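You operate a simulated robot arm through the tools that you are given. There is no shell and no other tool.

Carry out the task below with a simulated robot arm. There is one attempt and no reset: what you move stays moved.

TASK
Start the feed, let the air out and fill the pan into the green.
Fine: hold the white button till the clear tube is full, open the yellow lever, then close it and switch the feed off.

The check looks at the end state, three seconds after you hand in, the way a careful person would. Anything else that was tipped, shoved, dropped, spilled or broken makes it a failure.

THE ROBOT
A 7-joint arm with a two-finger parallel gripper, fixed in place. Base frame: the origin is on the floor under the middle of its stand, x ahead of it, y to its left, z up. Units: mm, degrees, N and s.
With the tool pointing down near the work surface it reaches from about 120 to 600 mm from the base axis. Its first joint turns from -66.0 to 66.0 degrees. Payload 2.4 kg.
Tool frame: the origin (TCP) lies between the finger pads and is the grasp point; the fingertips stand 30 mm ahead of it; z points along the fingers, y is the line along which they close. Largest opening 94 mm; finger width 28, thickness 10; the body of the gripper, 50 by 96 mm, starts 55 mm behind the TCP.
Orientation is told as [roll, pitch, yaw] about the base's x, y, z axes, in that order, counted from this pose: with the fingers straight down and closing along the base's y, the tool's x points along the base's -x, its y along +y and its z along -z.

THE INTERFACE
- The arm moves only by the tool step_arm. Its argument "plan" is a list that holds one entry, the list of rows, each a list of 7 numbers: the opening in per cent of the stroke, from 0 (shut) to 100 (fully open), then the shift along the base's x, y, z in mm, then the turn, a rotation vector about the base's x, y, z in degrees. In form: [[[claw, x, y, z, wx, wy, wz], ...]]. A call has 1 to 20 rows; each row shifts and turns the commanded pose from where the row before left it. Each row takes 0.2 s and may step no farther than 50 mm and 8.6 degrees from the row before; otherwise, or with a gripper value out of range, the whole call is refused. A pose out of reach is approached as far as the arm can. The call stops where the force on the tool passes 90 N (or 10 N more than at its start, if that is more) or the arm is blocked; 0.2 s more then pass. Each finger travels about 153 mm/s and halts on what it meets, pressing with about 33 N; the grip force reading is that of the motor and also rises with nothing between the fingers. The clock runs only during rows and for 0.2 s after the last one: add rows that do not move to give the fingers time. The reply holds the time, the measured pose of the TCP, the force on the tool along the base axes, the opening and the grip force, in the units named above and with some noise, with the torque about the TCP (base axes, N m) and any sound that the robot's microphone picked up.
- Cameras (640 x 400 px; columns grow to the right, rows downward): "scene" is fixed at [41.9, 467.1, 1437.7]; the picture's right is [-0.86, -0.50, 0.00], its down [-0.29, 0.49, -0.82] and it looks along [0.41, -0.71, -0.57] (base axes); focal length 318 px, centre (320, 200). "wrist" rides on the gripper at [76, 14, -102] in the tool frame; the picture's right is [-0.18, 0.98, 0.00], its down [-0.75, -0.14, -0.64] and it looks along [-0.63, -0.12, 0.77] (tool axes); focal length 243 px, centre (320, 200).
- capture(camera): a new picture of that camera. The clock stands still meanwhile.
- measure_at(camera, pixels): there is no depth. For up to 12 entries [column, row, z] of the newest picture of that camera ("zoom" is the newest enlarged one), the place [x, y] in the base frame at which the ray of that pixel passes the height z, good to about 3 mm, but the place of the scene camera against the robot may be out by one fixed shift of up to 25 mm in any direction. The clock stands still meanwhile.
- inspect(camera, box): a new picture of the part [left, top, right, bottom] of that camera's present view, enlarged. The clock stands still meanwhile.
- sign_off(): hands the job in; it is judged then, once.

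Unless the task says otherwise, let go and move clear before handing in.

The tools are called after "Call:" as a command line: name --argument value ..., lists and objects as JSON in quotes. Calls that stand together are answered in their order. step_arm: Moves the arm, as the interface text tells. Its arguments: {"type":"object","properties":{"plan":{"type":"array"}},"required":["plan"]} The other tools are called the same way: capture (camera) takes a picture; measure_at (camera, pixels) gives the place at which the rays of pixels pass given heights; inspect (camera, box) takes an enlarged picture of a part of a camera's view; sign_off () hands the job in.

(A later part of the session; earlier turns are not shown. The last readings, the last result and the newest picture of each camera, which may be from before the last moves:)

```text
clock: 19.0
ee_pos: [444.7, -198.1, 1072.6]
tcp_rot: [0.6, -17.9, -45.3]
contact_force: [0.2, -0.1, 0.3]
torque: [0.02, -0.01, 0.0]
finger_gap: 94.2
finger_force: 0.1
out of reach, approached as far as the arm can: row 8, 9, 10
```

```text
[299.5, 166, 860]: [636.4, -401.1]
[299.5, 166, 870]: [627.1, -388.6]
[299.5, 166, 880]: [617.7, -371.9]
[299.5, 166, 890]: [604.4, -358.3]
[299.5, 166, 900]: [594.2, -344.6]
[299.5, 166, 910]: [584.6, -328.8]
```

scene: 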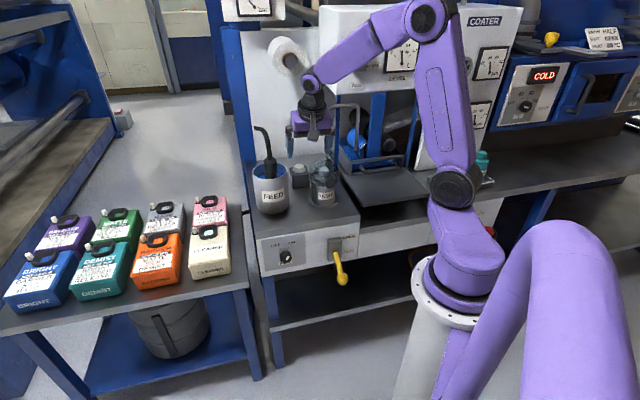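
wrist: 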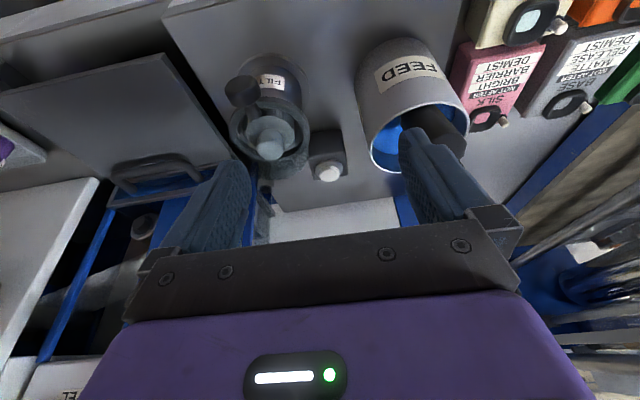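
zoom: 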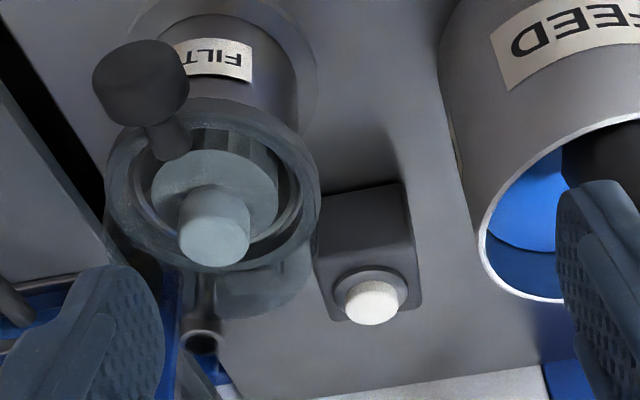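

The button works out at about (593,-364), z≈885, roughly 696 mm from the base axis. Before approaching I measure the riser tube, its ring, the filter and the pot for clearance.

Call:
measure_at --camera "wrist" --pixels '[[265, 186, 820], [265, 186, 860], [265, 186, 900], [270, 148, 900], [270, 148, 930], [242, 92, 900], [242, 92, 940], [415, 160, 900], [372, 130, 900], [308, 120, 900]]'

Call:
inspect --camera "scene" --box '[290, 90, 370, 210]'

Call:
measure_at --camera "scene" --pixels '[[329.4, 163, 820], [329.4, 163, 860], [329.4, 163, 900], [329, 117, 1000], [329, 117, 1050], [329, 117, 1100], [358, 105, 1050], [358, 105, 1100], [326, 172, 900], [326, 172, 930]]'

```text
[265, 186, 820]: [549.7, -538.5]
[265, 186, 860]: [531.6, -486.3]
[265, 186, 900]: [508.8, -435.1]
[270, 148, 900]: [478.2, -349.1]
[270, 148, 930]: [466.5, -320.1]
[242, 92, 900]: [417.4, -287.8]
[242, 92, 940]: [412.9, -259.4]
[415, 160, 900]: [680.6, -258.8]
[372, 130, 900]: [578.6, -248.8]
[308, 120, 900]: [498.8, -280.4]
```

```text
3.33 times, centred on (330, 150) of scene
```

zoom: 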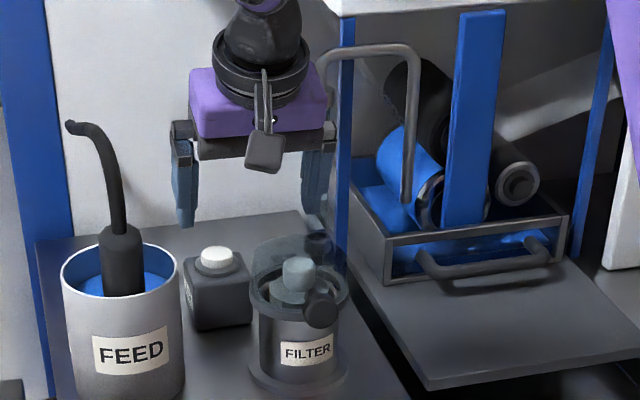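

```text
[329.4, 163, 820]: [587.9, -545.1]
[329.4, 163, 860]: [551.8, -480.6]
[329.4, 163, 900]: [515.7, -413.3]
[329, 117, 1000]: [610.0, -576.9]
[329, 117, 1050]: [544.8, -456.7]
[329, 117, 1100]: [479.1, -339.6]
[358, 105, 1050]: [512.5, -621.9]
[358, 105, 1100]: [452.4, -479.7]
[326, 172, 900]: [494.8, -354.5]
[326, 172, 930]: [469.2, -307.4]
```

The riser ring comes out at u≈21, d≈720, the filter cap at u≈81, d≈587 with its top at z≈905, and the pot's rim starts at u≈222, which leaves a corridor around the button (u≈149). I close the fingers and move outward at a safe height.

Call:
step_arm --plan '[[[0, 0, 0, 0, 0, 0, 0], [0, 0, 0, 0, 0, 0, 0], [0, 18, -20, -30, 0, 0, 0], [0, 18, -20, -30, 0, 0, 0], [0, 18, -20, -30, 0, 0, 0], [0, 0, 0, 0, 0, 0, 0]]]'

```text
clock: 20.4
ee_pos: [490.9, -244.0, 967.4]
tcp_rot: [1.7, -16.6, -45.1]
contact_force: [1.4, -0.4, 0.2]
torque: [0.0, 0.02, -0.01]
finger_gap: 0.0
finger_force: 33.2
out of reach, approached as far as the arm can: row 3, 4, 5
```

The reach stops at about 523 mm out with this small tilt. I look at how the arm is posed to judge which way to tilt.

Call:
capture --camera "scene"

Call:
capture --camera "wrist"

```text
taken
```

scene: 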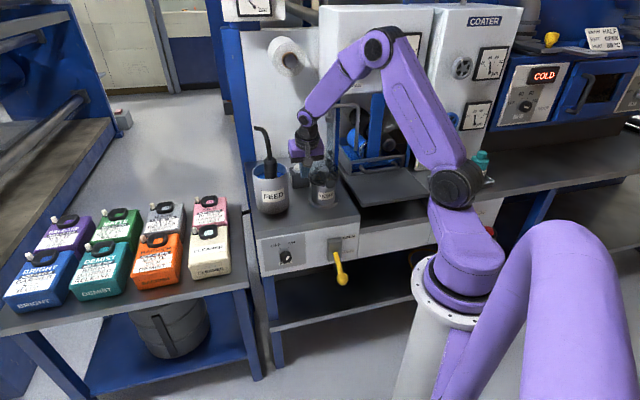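

```text
taken
```

wrist: 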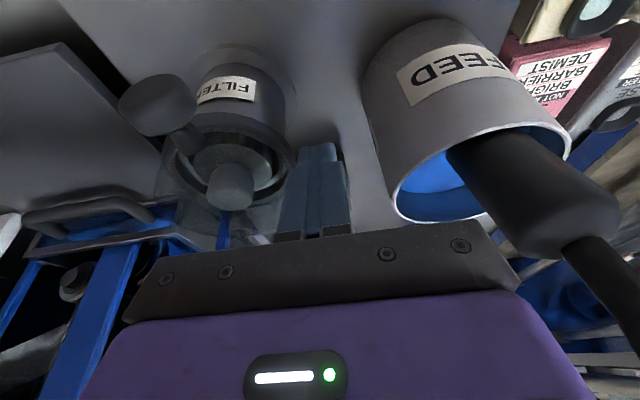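

The arm is not stretched, so a joint limit (probably the first joint) seems to be blocking. I zoom in on the arm to understand its posture.

Call:
inspect --camera "scene" --box '[280, 10, 540, 330]'

Call:
inspect --camera "scene" --box '[280, 90, 360, 210]'

```text
1.25 times, centred on (410, 170) of scene
```

zoom: 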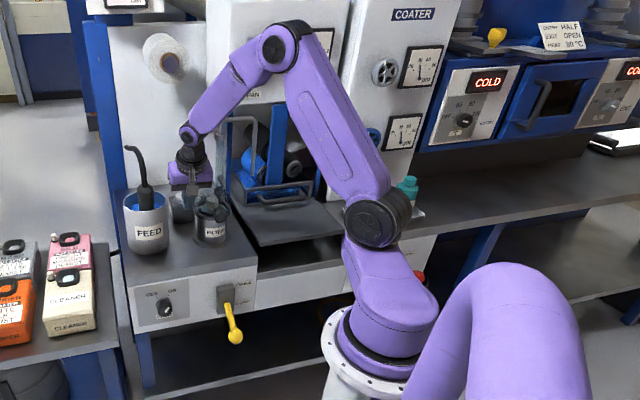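

```text
3.33 times, centred on (320, 150) of scene
```

zoom: 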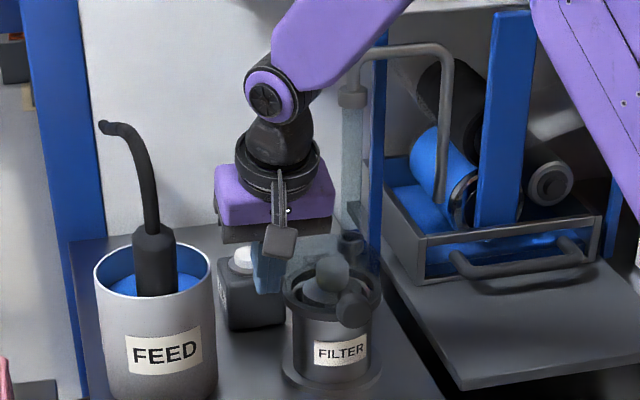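

This looks like a posture limit rather than arm length. I back off to a reachable spot, then test a larger forward tilt there.

Call:
step_arm --plan '[[[0, -29, 27.7, 10, 0, 0, 0], [0, -29, 27.7, 10, 0, 0, 0], [0, -29, 27.7, 10, 0, 0, 0], [0, 0, 0, 0, 0, 0, 0]]]'

```text
clock: 21.4
ee_pos: [405.3, -159.3, 996.8]
tcp_rot: [2.0, -16.3, -45.4]
contact_force: [-0.4, 0.1, 1.3]
torque: [0.02, 0.06, 0.01]
finger_gap: 0.0
finger_force: 33.1
```

The commanded pose evidently resets to what was reached, which helps planning. Now I test tilting further here.

Call:
step_arm --plan '[[[0, 0, 0, 0, -5.9, -6.1, 0], [0, 0, 0, 0, -5.9, -6.1, 0], [0, 0, 0, 0, 0, 0, 0]]]'

Call:
capture --camera "scene"

```text
clock: 22.2
ee_pos: [402.6, -159.8, 994.9]
tcp_rot: [2.4, -33.2, -45.4]
contact_force: [-0.7, 1.1, 0.9]
torque: [0.01, 0.01, 0.02]
finger_gap: 0.0
finger_force: 33.0
```

```text
taken
```

scene: 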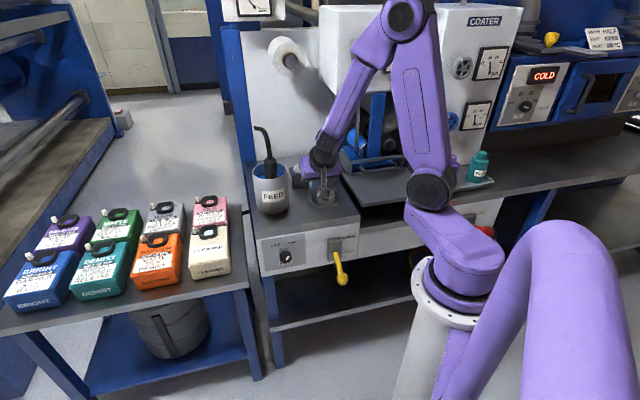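

With a 33° tilt the first joint moved off its limit. I extend outward toward the button at the same height in small rows.

Call:
step_arm --plan '[[[0, 0, 0, 0, -3.5, -3.6, 0], [0, 26.7, -30, 0, 0, 0, 0], [0, 26.7, -30, 0, 0, 0, 0], [0, 26.7, -30, 0, 0, 0, 0], [0, 0, 0, 0, 0, 0, 0]]]'

Call:
capture --camera "scene"

Call:
capture --camera "wrist"

```text
clock: 23.4
ee_pos: [483.2, -249.4, 995.7]
tcp_rot: [2.6, -38.1, -45.5]
contact_force: [-0.1, 0.3, 0.0]
torque: [-0.02, 0.0, -0.01]
finger_gap: 0.0
finger_force: 33.1
```

```text
taken
```

scene: 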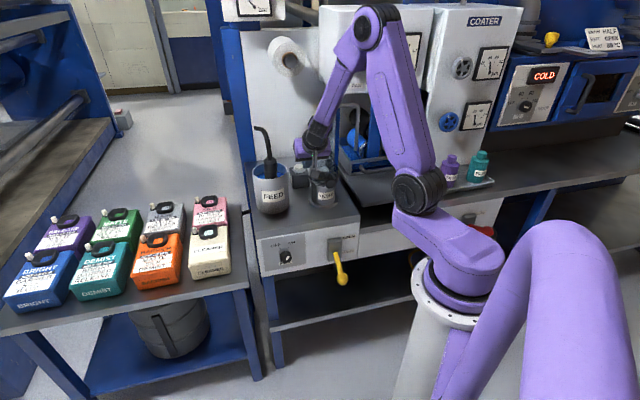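

```text
taken
```

wrist: 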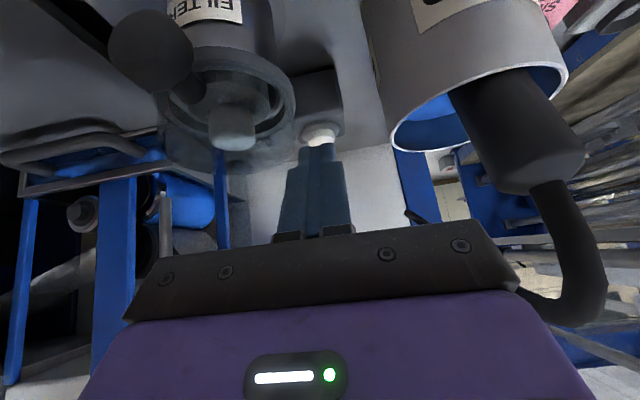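

The reach is good now and the button shows just past the fingertips at wrist (320,132). I re-measure it from here.

Call:
inspect --camera "wrist" --box '[250, 60, 400, 180]'

Call:
measure_at --camera "wrist" --pixels '[[320, 131, 860], [320, 131, 870], [320, 131, 880], [320, 131, 890], [320, 131, 900], [318, 146, 960], [318, 146, 975]]'

```text
3.33 times, centred on (325, 120) of wrist
```

zoom: 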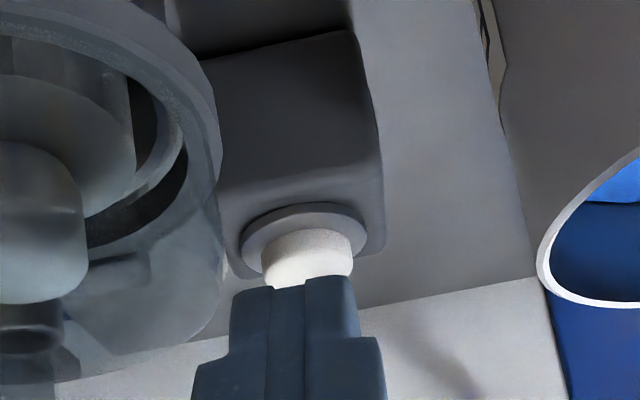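

```text
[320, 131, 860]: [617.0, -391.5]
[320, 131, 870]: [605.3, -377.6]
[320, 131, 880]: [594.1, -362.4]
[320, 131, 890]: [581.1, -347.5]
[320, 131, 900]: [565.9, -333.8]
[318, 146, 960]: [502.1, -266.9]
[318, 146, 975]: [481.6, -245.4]
```

The button top is at about d≈681, u≈151 in the bench frame. I move out over it, keeping the fingertips about 35 mm above it, then look again.

Call:
step_arm --plan '[[[0, 24.5, -25.5, -12, 0, 0, 0], [0, 24.5, -25.5, -12, 0, 0, 0], [0, 24.5, -25.5, -12, 0, 0, 0], [0, 24.5, -25.5, -12, 0, 0, 0], [0, 0, 0, 0, 0, 0, 0]]]'

Call:
capture --camera "wrist"

Call:
inspect --camera "scene" --box '[250, 60, 410, 220]'

```text
clock: 24.6
ee_pos: [581.3, -352.7, 946.2]
tcp_rot: [2.6, -38.2, -45.7]
contact_force: [-0.8, 0.0, -0.1]
torque: [-0.01, -0.03, 0.01]
finger_gap: 0.0
finger_force: 33.3
```

```text
taken
```

wrist: 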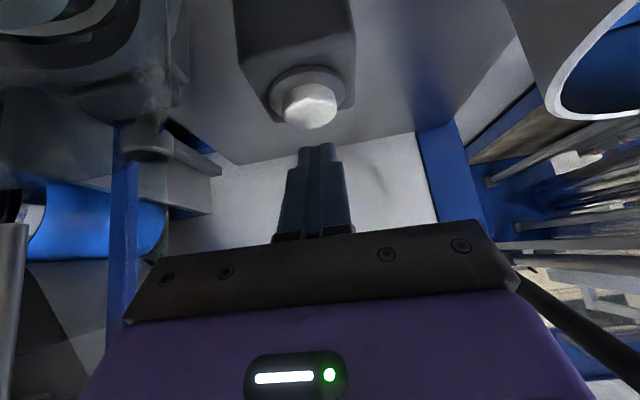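

```text
2.50 times, centred on (330, 140) of scene
```

zoom: 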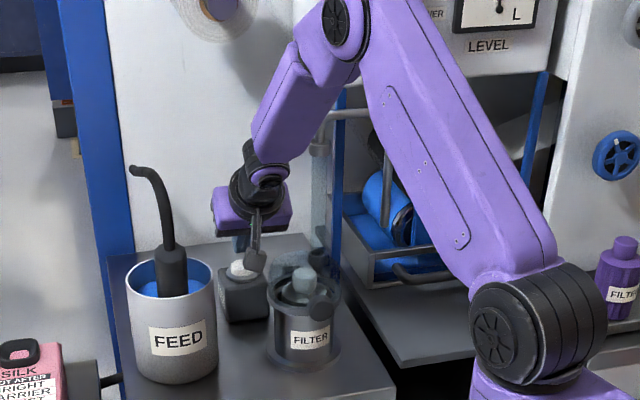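

The button is clearly visible at wrist (310,105), nearly under the fingertips. I measure its top precisely.

Call:
inspect --camera "wrist" --box '[250, 50, 390, 170]'

Call:
measure_at --camera "wrist" --pixels '[[310, 107, 870], [310, 107, 880], [310, 107, 885], [310, 107, 890], [310, 107, 900], [312, 115, 880], [312, 115, 890], [318, 146, 920]]'

```text
3.33 times, centred on (320, 110) of wrist
```

zoom: 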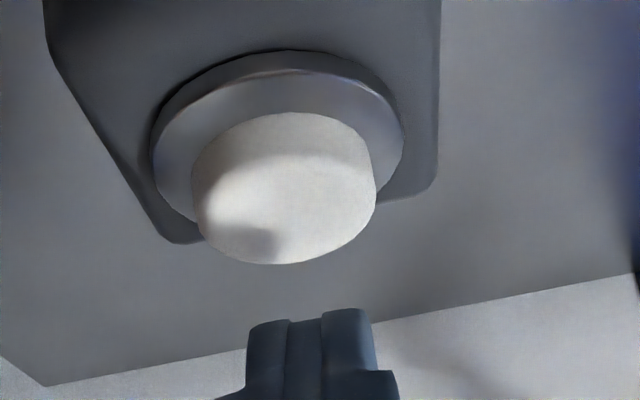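

```text
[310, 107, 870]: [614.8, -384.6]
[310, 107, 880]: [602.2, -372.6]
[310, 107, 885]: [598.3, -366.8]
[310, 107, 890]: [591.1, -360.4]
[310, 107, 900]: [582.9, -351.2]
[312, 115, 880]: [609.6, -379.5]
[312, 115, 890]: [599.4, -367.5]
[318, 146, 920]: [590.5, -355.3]
```

Refining across views, the button top is at z≈897 and the fingers' lowest edge is over it at z≈914. I descend 14 mm in small rows and read the force.

Call:
step_arm --plan '[[[0, -1.5, 1.5, -5, 0, 0, 0], [0, 0, 0, -5, 0, 0, 0], [0, 0, 0, -4, 0, 0, 0]]]'

Call:
inspect --camera "wrist" --box '[250, 50, 390, 170]'

```text
clock: 25.4
ee_pos: [579.3, -351.5, 932.0]
tcp_rot: [2.6, -38.2, -45.7]
contact_force: [0.5, 0.2, -0.1]
torque: [0.0, -0.03, 0.0]
finger_gap: 0.1
finger_force: 32.6
```

```text
3.33 times, centred on (320, 110) of wrist
```

zoom: 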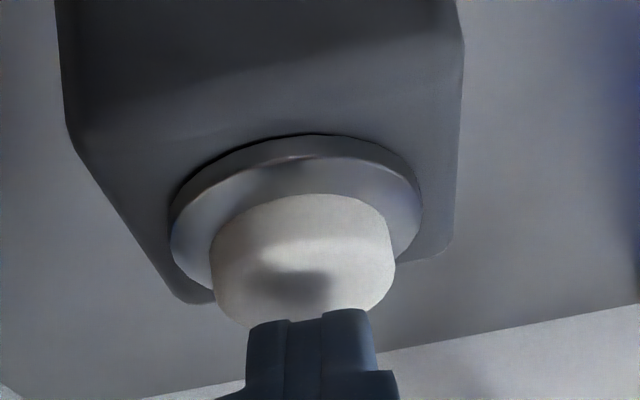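

The fingertips are centred just above the button with no contact yet. I continue down 4 mm at a time.

Call:
step_arm --plan '[[[0, 0, 0, -4, 0, 0, 0]]]'

```text
clock: 25.8
ee_pos: [580.5, -352.0, 929.5]
tcp_rot: [2.6, -38.2, -45.7]
contact_force: [-0.3, -0.9, -0.2]
torque: [-0.01, -0.01, 0.0]
finger_gap: 0.0
finger_force: 33.3
```

There is no contact at z=929.5, so I go down 4 mm more.

Call:
step_arm --plan '[[[0, 0, 0, -4, 0, 0, 0]]]'

Call:
inspect --camera "wrist" --box '[250, 50, 390, 170]'

```text
clock: 26.2
ee_pos: [579.3, -350.0, 924.3]
tcp_rot: [2.7, -38.2, -45.6]
contact_force: [-1.3, -0.4, 3.3]
torque: [-0.07, -0.01, 0.02]
finger_gap: 0.0
finger_force: 32.8
heard: click
```

```text
3.33 times, centred on (320, 110) of wrist
```

zoom: 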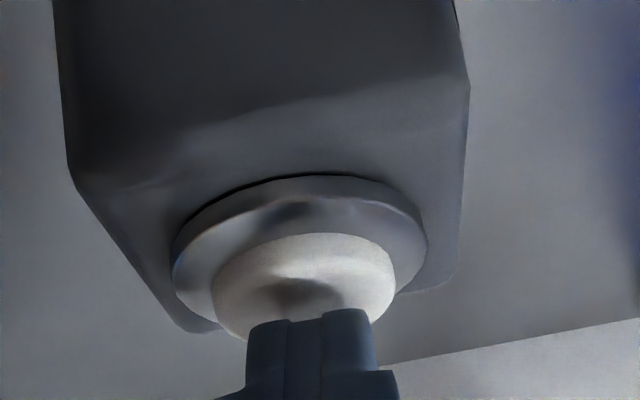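

A click was heard and the button has gone down with 3 N on it. I look at the clear tube while holding.

Call:
inspect --camera "scene" --box '[300, 90, 370, 190]'

Call:
inspect --camera "scene" --box '[220, 0, 290, 40]'

Call:
capture --camera "wrist"

```text
4.00 times, centred on (335, 140) of scene
```

zoom: 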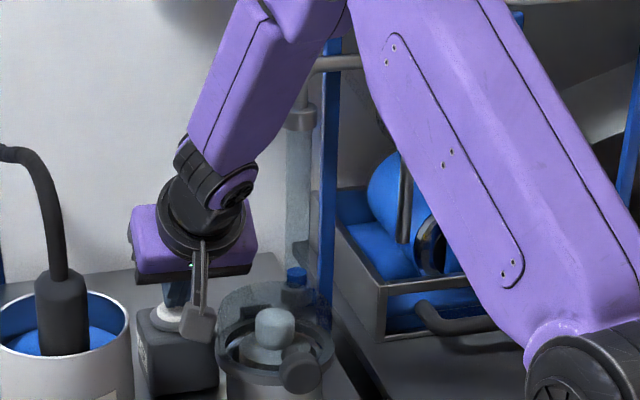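

```text
9.14 times, centred on (255, 20) of scene
```

zoom: 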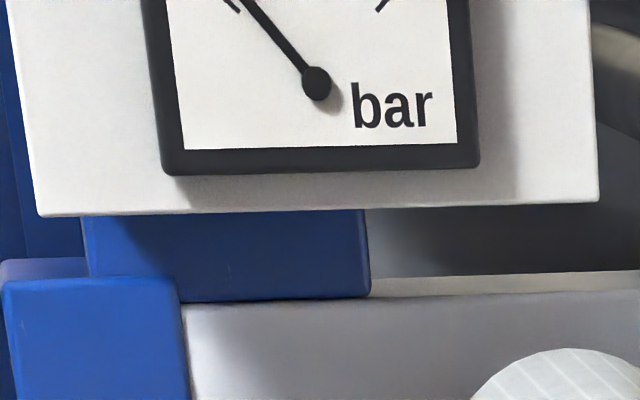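

```text
taken
```

wrist: 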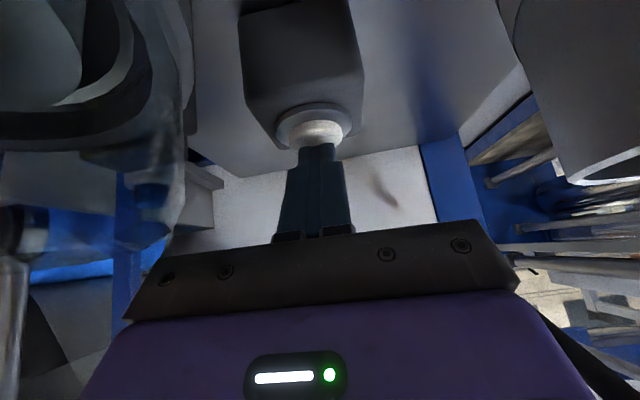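

The ring at the tube's foot (zoom 296,278) has turned blue, so the fill has started. I hold the button with a slight extra press for about half a second and check again.

Call:
step_arm --plan '[[[0, 0, 0, -1, 0, 0, 0], [0, 0, 0, 0, 0, 0, 0]]]'

Call:
inspect --camera "scene" --box '[300, 90, 370, 190]'

```text
clock: 26.8
ee_pos: [580.1, -351.0, 923.7]
tcp_rot: [2.6, -38.3, -45.4]
contact_force: [0.0, -1.2, 4.3]
torque: [-0.06, -0.04, 0.02]
finger_gap: 0.0
finger_force: 32.9
```

```text
4.00 times, centred on (335, 140) of scene
```

zoom: 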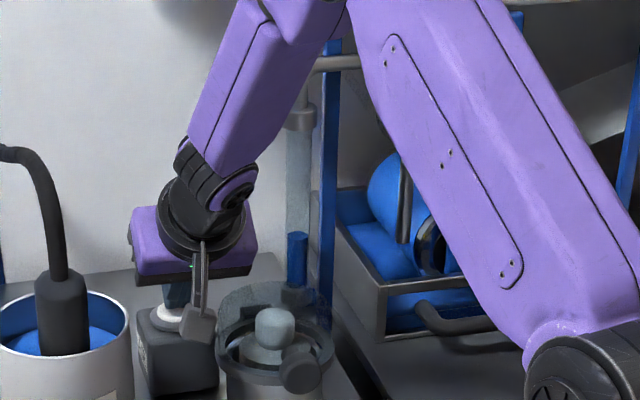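

The blue column has risen to zoom row 233, with the cap at about row 130. I hold about 1.2 s more.

Call:
step_arm --plan '[[[0, 0, 0, 0, 0, 0, 0], [0, 0, 0, 0, 0, 0, 0], [0, 0, 0, 0, 0, 0, 0], [0, 0, 0, 0, 0, 0, 0], [0, 0, 0, 0, 0, 0, 0]]]'

Call:
inspect --camera "scene" --box '[300, 90, 370, 190]'

```text
clock: 28.0
ee_pos: [579.1, -350.8, 923.5]
tcp_rot: [2.6, -38.2, -45.6]
contact_force: [1.3, -2.0, 5.4]
torque: [-0.1, -0.06, -0.01]
finger_gap: 0.0
finger_force: 32.7
```

```text
4.00 times, centred on (335, 140) of scene
```

zoom: 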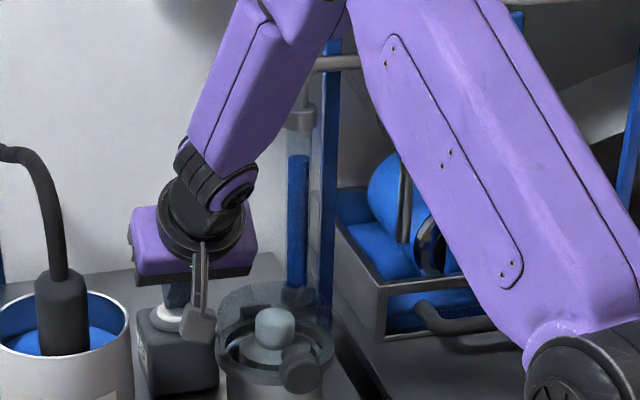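

The column is at zoom row 156, about 0.4 s from full at 64 px/s. I hold one more row and check.

Call:
step_arm --plan '[[[0, 0, 0, 0, 0, 0, 0]]]'

Call:
inspect --camera "scene" --box '[310, 100, 345, 170]'

```text
clock: 28.4
ee_pos: [579.7, -349.7, 923.3]
tcp_rot: [2.6, -38.1, -45.6]
contact_force: [2.4, -0.6, 6.1]
torque: [-0.07, -0.08, 0.01]
finger_gap: 0.3
finger_force: 32.5
```

```text
5.71 times, centred on (328, 135) of scene
```

zoom: 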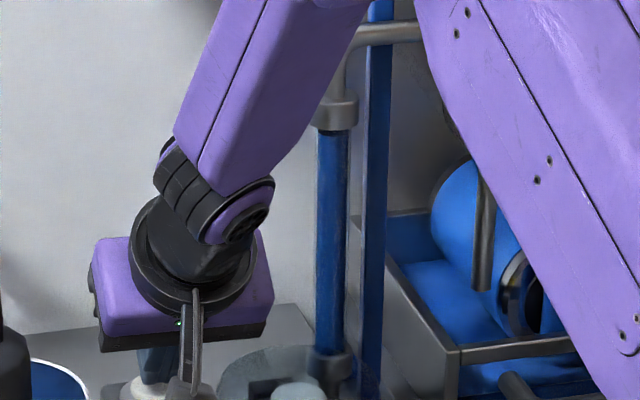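

The blue column now reaches the cap at zoom row 130. I check at higher zoom before releasing.

Call:
inspect --camera "scene" --box '[318, 108, 342, 132]'

```text
16.00 times, centred on (330, 120) of scene
```

zoom: 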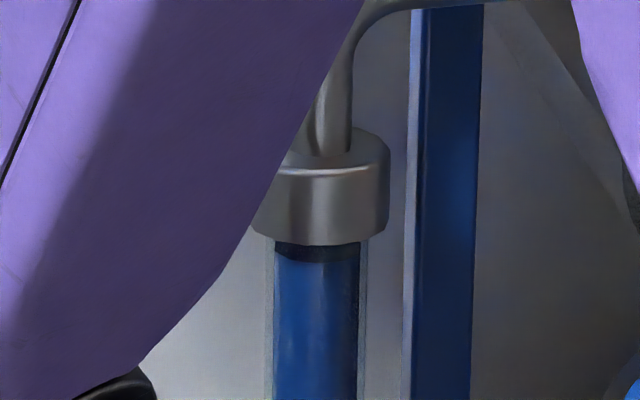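

The liquid meets the cap (only the cap's shadow shows at row 250), so the tube is full. I hold one more 0.2 s row for margin, then lift off the button.

Call:
step_arm --plan '[[[0, 0, 0, 0, 0, 0, 0], [0, 0, 0, 15, 0, 0, 0], [0, 0, 0, 25, 0, 0, 0], [0, 0, 0, 20, 0, 0, 0]]]'

Call:
inspect --camera "scene" --box '[310, 100, 345, 170]'

Call:
capture --camera "scene"

Call:
capture --camera "wrist"

```text
clock: 29.4
ee_pos: [578.0, -348.3, 984.2]
tcp_rot: [2.5, -38.1, -45.6]
contact_force: [-0.5, 1.0, -0.1]
torque: [0.02, -0.01, 0.01]
finger_gap: 0.0
finger_force: 33.4
```

```text
5.71 times, centred on (328, 135) of scene
```

zoom: 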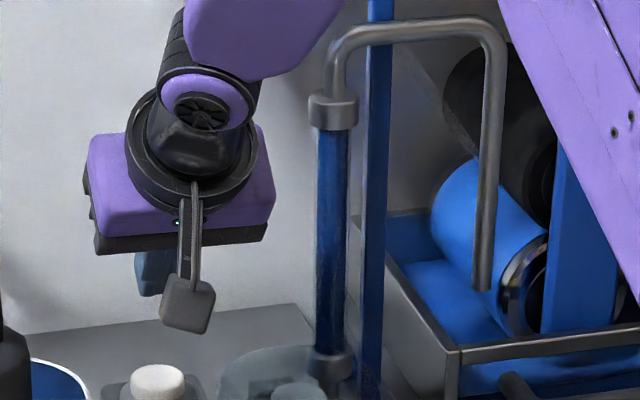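

```text
taken
```

scene: 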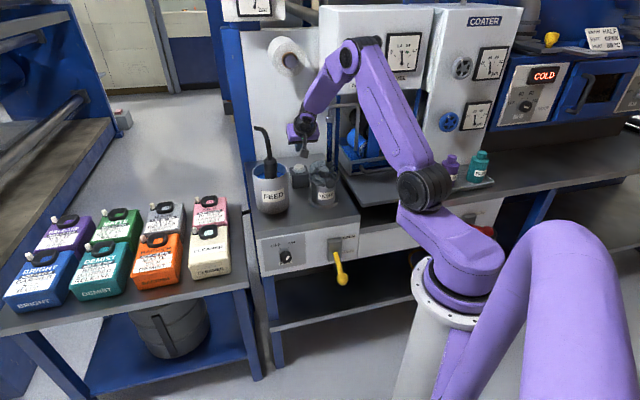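

```text
taken
```

wrist: 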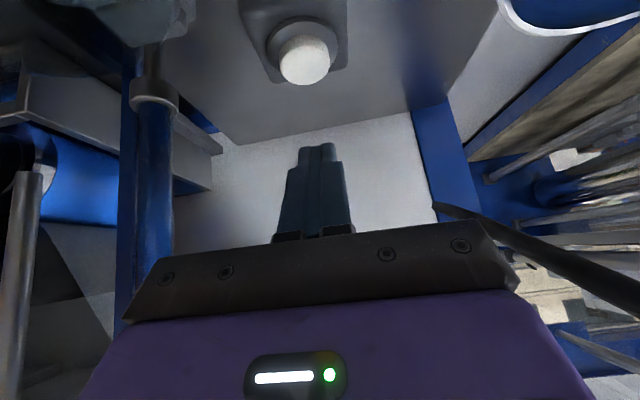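

The tube is full and the button has popped back up (wrist 303,60). Now I retreat straight back and move above the yellow lever, bringing the tool nearly vertical and opening the fingers.

Call:
step_arm --plan '[[[0, -30, 29, 6, 0, 0, 0], [0, -30, 29, 6, 0, 0, 0], [0, -30, 29, 6, 0, 0, 0], [0, -30, 29, 6, 0, 0, 0], [0, -30, 29, 0, 0, 0, 0], [0, -30, 29, 0, 0, 0, 0], [50, -18, 1.4, -32, 3.8, 4.0, 0], [100, -18, 1.4, -32, 3.8, 4.0, 0], [100, -18, 1.4, -32, 3.8, 4.0, 0], [100, -18, 1.4, -32, 3.8, 4.0, 0], [100, -18, 1.4, -32, 3.8, 4.0, 0], [100, 0, 0, 0, 0, 0, 0]]]'

Call:
capture --camera "wrist"

Call:
capture --camera "scene"

```text
clock: 32.0
ee_pos: [310.4, -168.2, 845.9]
tcp_rot: [1.6, -10.5, -45.1]
contact_force: [0.9, 0.2, -0.5]
torque: [0.0, 0.01, -0.04]
finger_gap: 94.0
finger_force: 0.0
out of reach, approached as far as the arm can: row 6
```

```text
taken
```

wrist: 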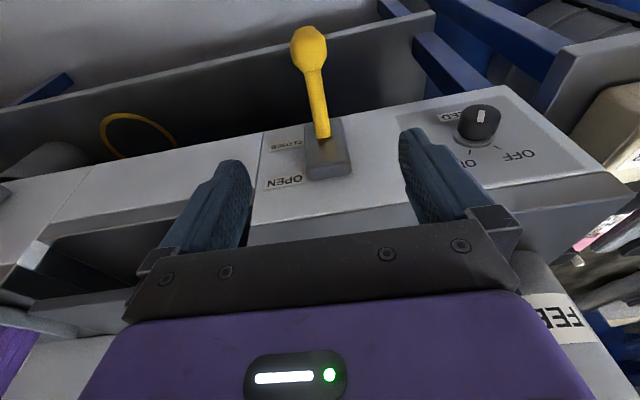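

```text
taken
```

scene: 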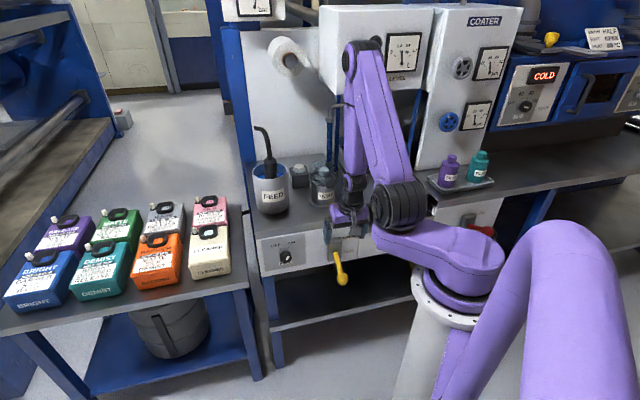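

I am right above the lever, with its ball at wrist (310,47), and the level dial is still visible at scene (403,52). I measure the ball and the block.

Call:
measure_at --camera "wrist" --pixels '[[309, 47, 630], [309, 47, 640], [309, 47, 650], [309, 47, 660], [309, 47, 670], [323, 132, 680], [323, 132, 690], [323, 132, 700], [328, 160, 700], [328, 160, 720], [340, 178, 720], [340, 178, 740]]'

Call:
inspect --camera "wrist" --box '[240, 10, 400, 210]'

Call:
inspect --camera "scene" --box '[300, 200, 400, 300]'

```text
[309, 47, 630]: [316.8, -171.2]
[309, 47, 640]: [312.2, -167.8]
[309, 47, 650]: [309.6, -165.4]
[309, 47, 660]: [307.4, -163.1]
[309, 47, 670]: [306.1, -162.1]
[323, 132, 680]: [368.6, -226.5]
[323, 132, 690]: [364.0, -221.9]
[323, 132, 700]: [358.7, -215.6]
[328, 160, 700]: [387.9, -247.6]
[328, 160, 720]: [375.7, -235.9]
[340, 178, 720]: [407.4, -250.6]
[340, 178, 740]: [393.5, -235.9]
```

```text
2.00 times, centred on (320, 110) of wrist
```

zoom: 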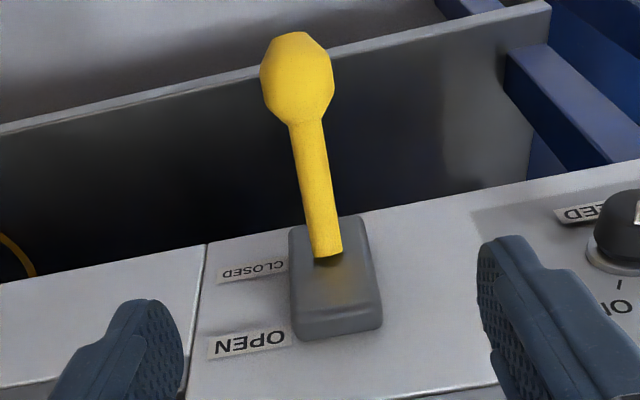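

```text
4.00 times, centred on (350, 250) of scene
```

zoom: 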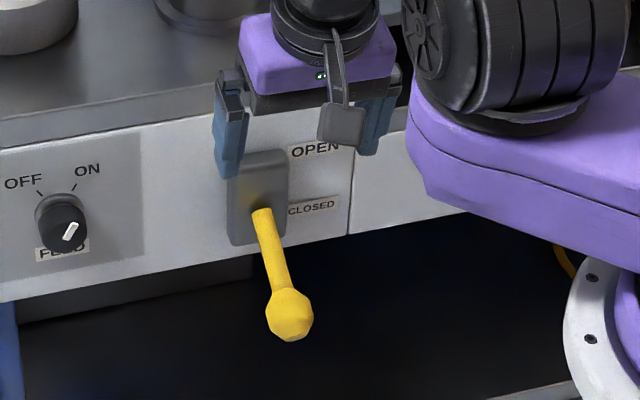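

The ball is about 45 mm wide with its centre near d=338, u=96, z≈653, directly below the hand. I descend with open fingers to straddle it.

Call:
step_arm --plan '[[[100, 0, 0.6, -39, 0, 0, 0], [100, 0, 0.6, -39, 0, 0, 0], [100, 0, 0.6, -39, 0, 0, 0], [100, 0, 0.6, -39, 0, 0, 0], [100, 0, 0, -36, 0, 0, 0], [100, 0, 0, 0, 0, 0, 0]]]'

Call:
capture --camera "wrist"

Call:
capture --camera "scene"

```text
clock: 33.4
ee_pos: [308.1, -167.4, 655.5]
tcp_rot: [1.6, -10.6, -45.1]
contact_force: [-0.4, -0.2, 0.9]
torque: [0.0, 0.0, 0.0]
finger_gap: 93.7
finger_force: 0.2
```

```text
taken
```

wrist: 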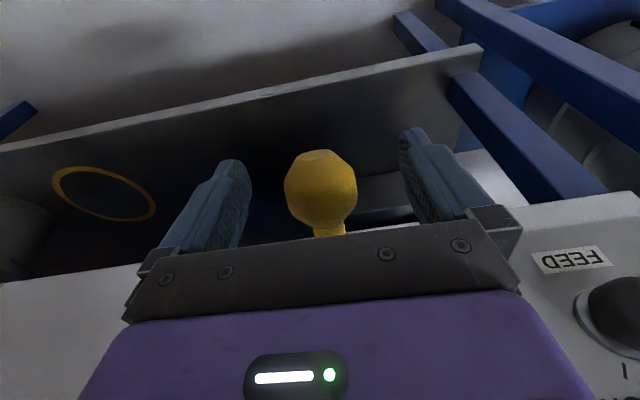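

```text
taken
```

scene: 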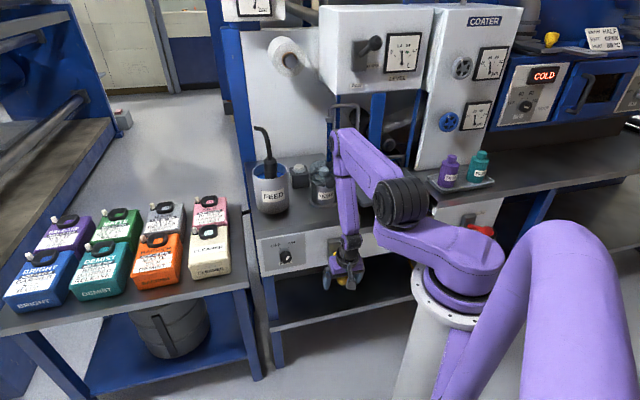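

The ball sits exactly at the grasp point (wrist 320,190) and the level dial is unobstructed. I close on it and record the dial's starting reading.

Call:
step_arm --plan '[[[20, 0, 0, 0, 0, 0, 0], [20, 0, 0, 0, 0, 0, 0], [20, 0, 0, 0, 0, 0, 0]]]'

Call:
inspect --camera "scene" --box '[380, 25, 430, 80]'

Call:
inspect --camera "scene" --box '[290, 90, 370, 210]'

```text
clock: 34.2
ee_pos: [309.7, -166.3, 656.4]
tcp_rot: [1.6, -10.6, -44.9]
contact_force: [7.0, 5.4, -5.8]
torque: [0.14, 0.2, 0.02]
finger_gap: 37.0
finger_force: 44.7
```

```text
7.27 times, centred on (405, 52) of scene
```

zoom: 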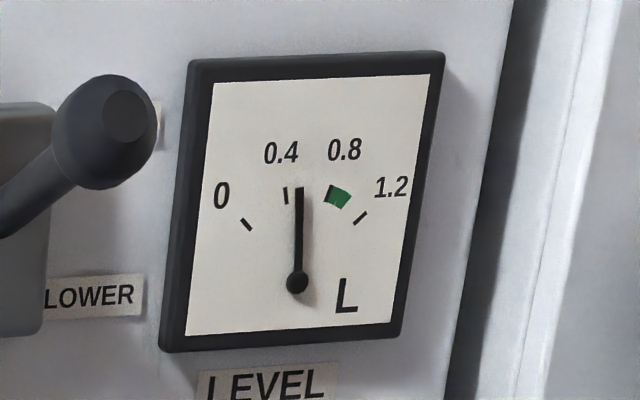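

```text
3.33 times, centred on (330, 150) of scene
```

zoom: 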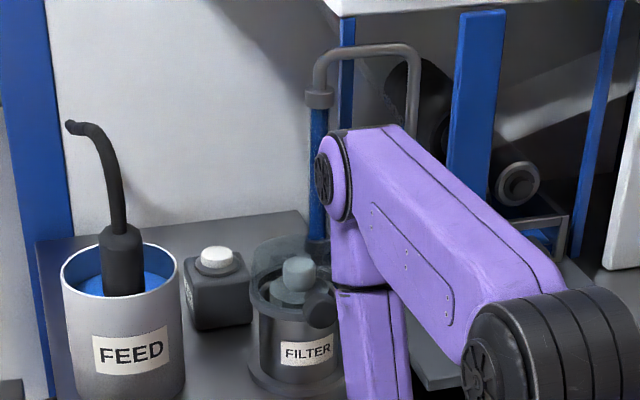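

The lever ball is held (37 mm) and the dial reads about 0.5 L; its green band runs from 0.8 to roughly 1.0 L. I lift along the lever's arc in two small rows and check.

Call:
step_arm --plan '[[[20, -4.5, 4.4, 21.4, 0, 0, 0], [20, -1.5, 1.5, 22.1, 0, 0, 0]]]'

Call:
inspect --camera "scene" --box '[380, 25, 430, 80]'

Call:
inspect --camera "scene" --box '[300, 200, 400, 300]'

```text
clock: 34.8
ee_pos: [301.7, -160.1, 699.1]
tcp_rot: [1.6, -10.4, -45.2]
contact_force: [3.8, 3.0, -14.9]
torque: [0.9, 0.91, 0.05]
finger_gap: 37.2
finger_force: 45.5
```

```text
7.27 times, centred on (405, 52) of scene
```

zoom: 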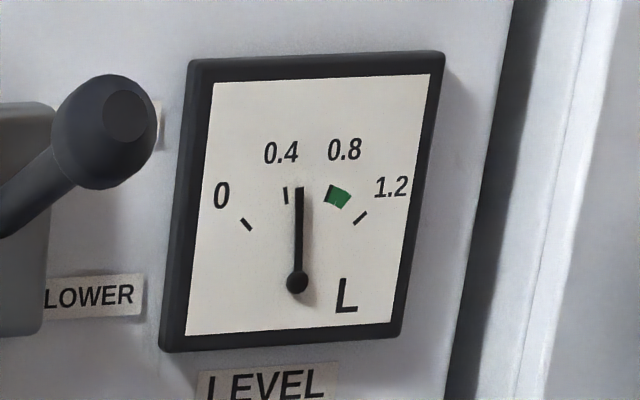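

```text
4.00 times, centred on (350, 250) of scene
```

zoom: 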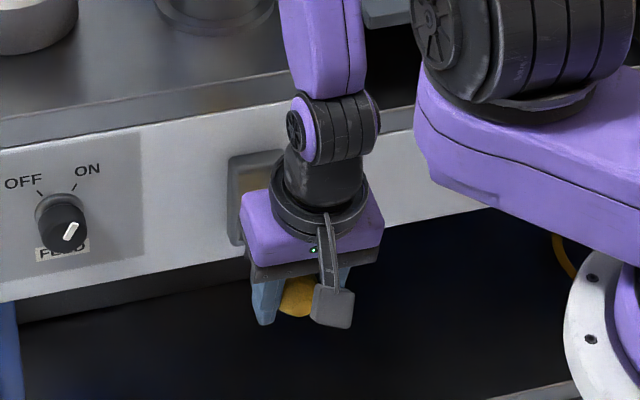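

The lever follows with about 15 N of drag and the dial is unchanged. I continue upward one row at a time.

Call:
step_arm --plan '[[[20, 1.5, -1.5, 22.1, 0, 0, 0]]]'

Call:
inspect --camera "scene" --box '[380, 25, 430, 80]'

```text
clock: 35.2
ee_pos: [303.5, -161.0, 721.1]
tcp_rot: [1.6, -10.5, -45.2]
contact_force: [-0.8, 1.3, -8.5]
torque: [0.65, 0.65, 0.02]
finger_gap: 37.8
finger_force: 44.6
```

```text
7.27 times, centred on (405, 52) of scene
```

zoom: 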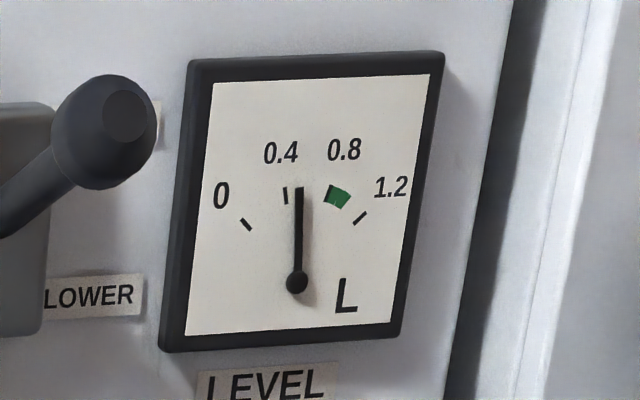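

The dial is still unchanged at lever height 721. One more row up.

Call:
step_arm --plan '[[[20, 4.5, -4.4, 21.4, 0, 0, 0]]]'

Call:
inspect --camera "scene" --box '[380, 25, 430, 80]'

Call:
capture --camera "wrist"

```text
clock: 35.6
ee_pos: [307.2, -166.1, 742.8]
tcp_rot: [1.7, -10.5, -45.3]
contact_force: [-7.0, -1.7, -8.6]
torque: [0.81, 0.85, 0.04]
finger_gap: 37.4
finger_force: 45.1
```

```text
7.27 times, centred on (405, 52) of scene
```

zoom: 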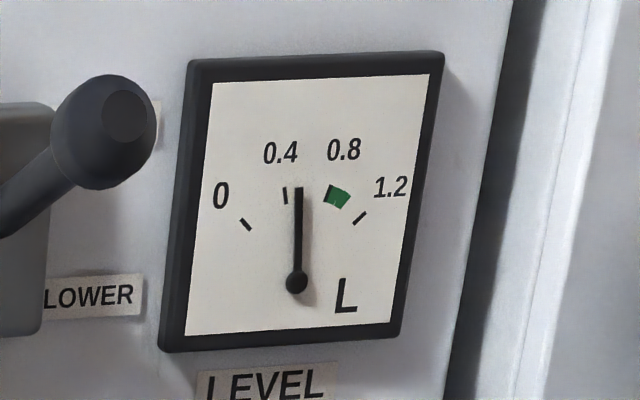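

```text
taken
```

wrist: 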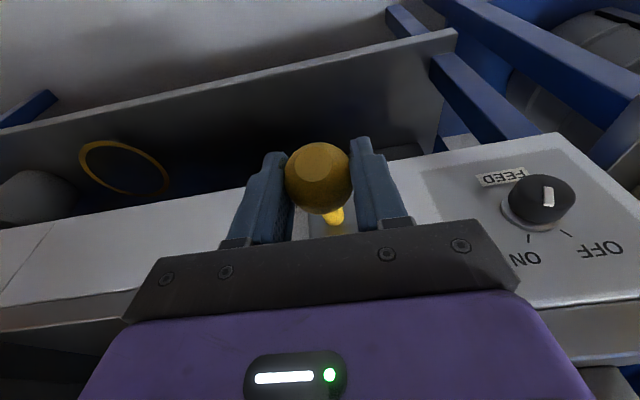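

The lever is still moving freely; it now tilts above horizontal. I raise it another row.

Call:
step_arm --plan '[[[20, 6.5, -6.2, 19.7, 0, 0, 0]]]'

Call:
inspect --camera "scene" --box '[380, 25, 430, 80]'

```text
clock: 36.0
ee_pos: [314.1, -173.5, 762.4]
tcp_rot: [1.6, -10.4, -45.4]
contact_force: [-12.6, -3.3, -29.6]
torque: [-0.12, 0.08, 0.09]
finger_gap: 37.0
finger_force: 45.0
```

```text
7.27 times, centred on (405, 52) of scene
```

zoom: 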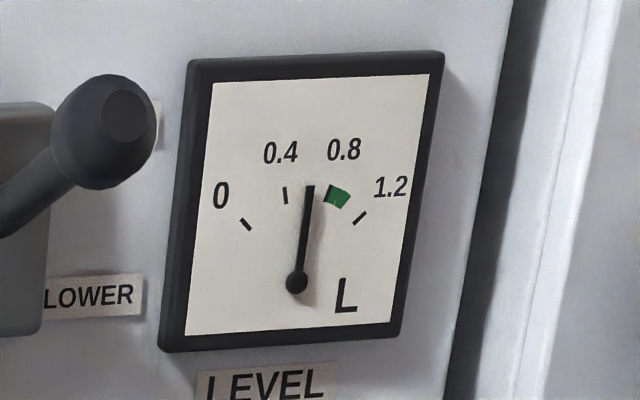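

The needle moved to about 0.62 L, so the valve is open and the lever is at its stop (30 N). I hold one row to measure the flow rate.

Call:
step_arm --plan '[[[20, 0, 0, -1, 0, 0, 0]]]'

Call:
inspect --camera "scene" --box '[380, 25, 430, 80]'

```text
clock: 36.4
ee_pos: [313.4, -173.2, 762.4]
tcp_rot: [1.6, -10.5, -45.4]
contact_force: [-25.8, -4.6, 5.0]
torque: [-0.88, -0.27, 0.22]
finger_gap: 36.9
finger_force: 44.7
```

```text
7.27 times, centred on (405, 52) of scene
```

zoom: 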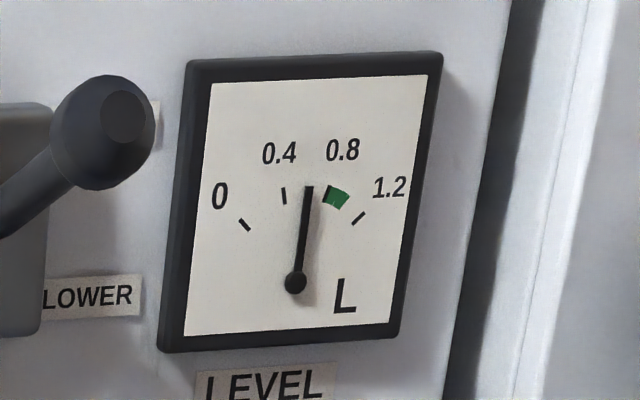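

The needle moved only slightly in 0.4 s (to about 0.63 L). I hold another 0.6 s and check again.

Call:
step_arm --plan '[[[20, 0, 0, 0, 0, 0, 0], [20, 0, 0, 0, 0, 0, 0]]]'

Call:
inspect --camera "scene" --box '[380, 25, 430, 80]'

Call:
inspect --camera "scene" --box '[290, 90, 370, 210]'

Call:
capture --camera "wrist"

```text
clock: 37.0
ee_pos: [314.3, -173.4, 761.6]
tcp_rot: [1.6, -10.5, -45.4]
contact_force: [-31.0, -8.8, 14.4]
torque: [-0.7, 0.22, 0.09]
finger_gap: 37.1
finger_force: 45.2
```

```text
7.27 times, centred on (405, 52) of scene
```

zoom: 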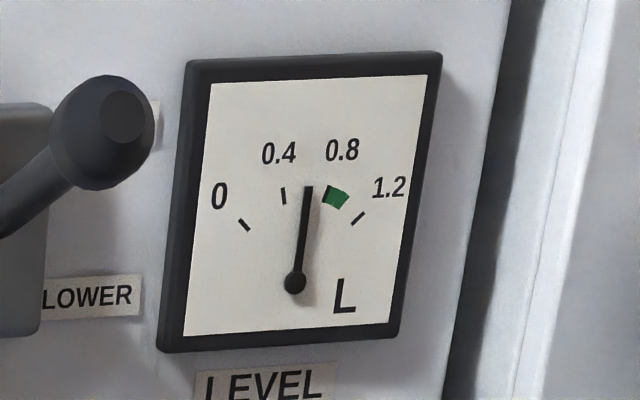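

```text
3.33 times, centred on (330, 150) of scene
```

zoom: 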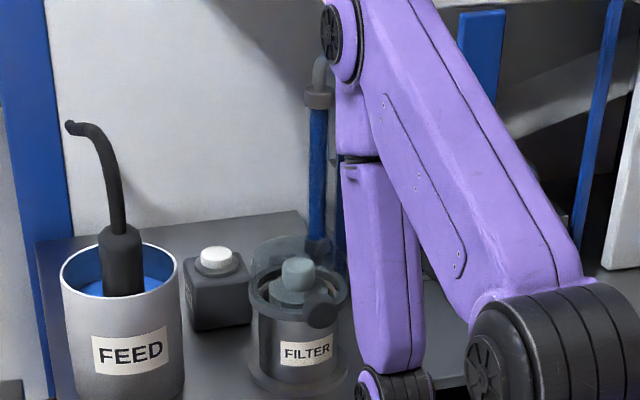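

```text
taken
```

wrist: 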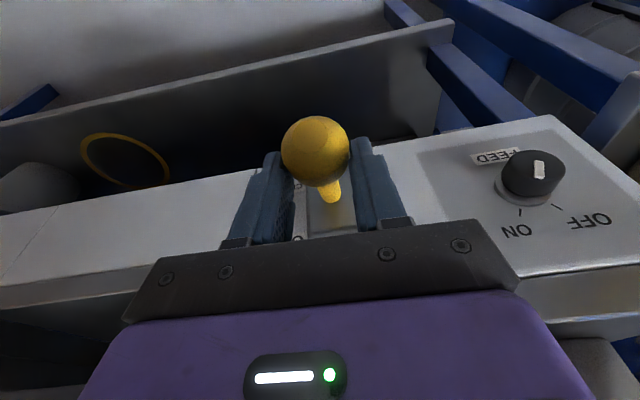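

The needle has stopped at about 0.63 L and the ball has slid toward the fingertips (wrist 315,150), so the lever may have slipped back. I zoom in on the lever and spout.

Call:
inspect --camera "wrist" --box '[220, 80, 420, 250]'

Call:
inspect --camera "scene" --box '[300, 190, 400, 290]'

Call:
capture --camera "scene"

```text
2.35 times, centred on (320, 165) of wrist
```

zoom: 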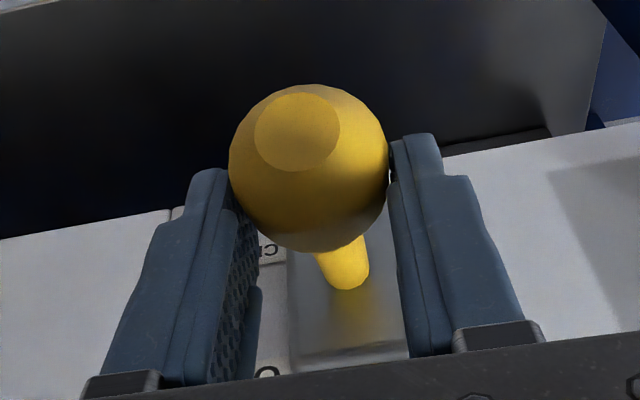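

```text
4.00 times, centred on (350, 240) of scene
```

zoom: 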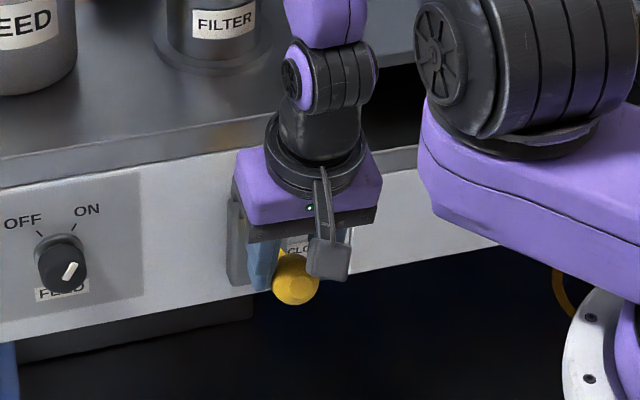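

```text
taken
```

scene: 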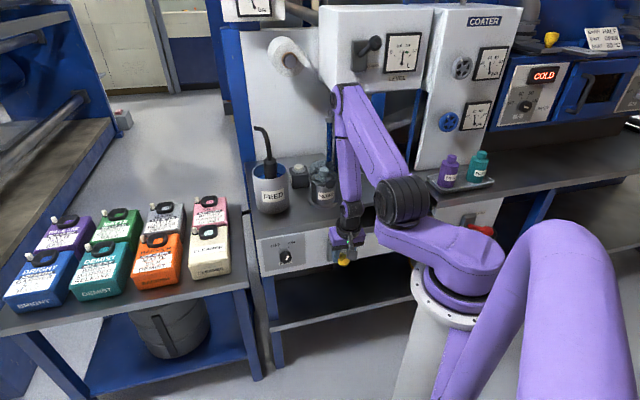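

The ball sits near d≈338, z≈741, about 20 mm below the grasp point, so it was squeezed out near the lever's stop and the flow paused at ~0.63 L. I open, re-centre on the ball and look.

Call:
step_arm --plan '[[[70, 0, 0, 0, 0, 0, 0], [70, 0, 0, 0, 0, 0, 0], [70, -5.8, 5.6, -20, 0, 0, 0], [70, 0, 0, 0, 0, 0, 0]]]'

Call:
capture --camera "wrist"

Call:
inspect --camera "scene" --box '[380, 25, 430, 80]'

```text
clock: 38.0
ee_pos: [310.3, -168.2, 742.2]
tcp_rot: [1.5, -10.7, -45.2]
contact_force: [0.4, -0.2, 0.7]
torque: [0.04, -0.01, -0.01]
finger_gap: 66.2
finger_force: 0.1
```

```text
taken
```

wrist: 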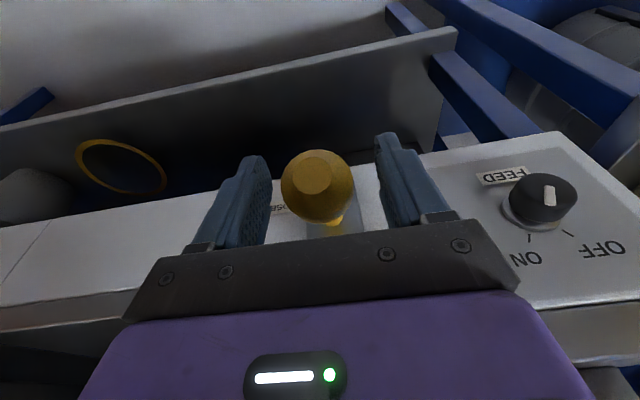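

```text
7.27 times, centred on (405, 52) of scene
```

zoom: 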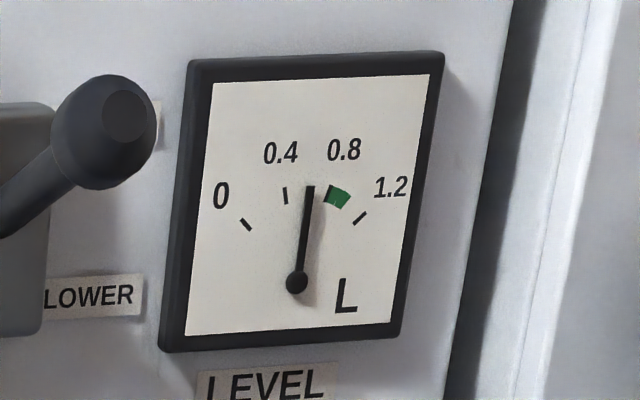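

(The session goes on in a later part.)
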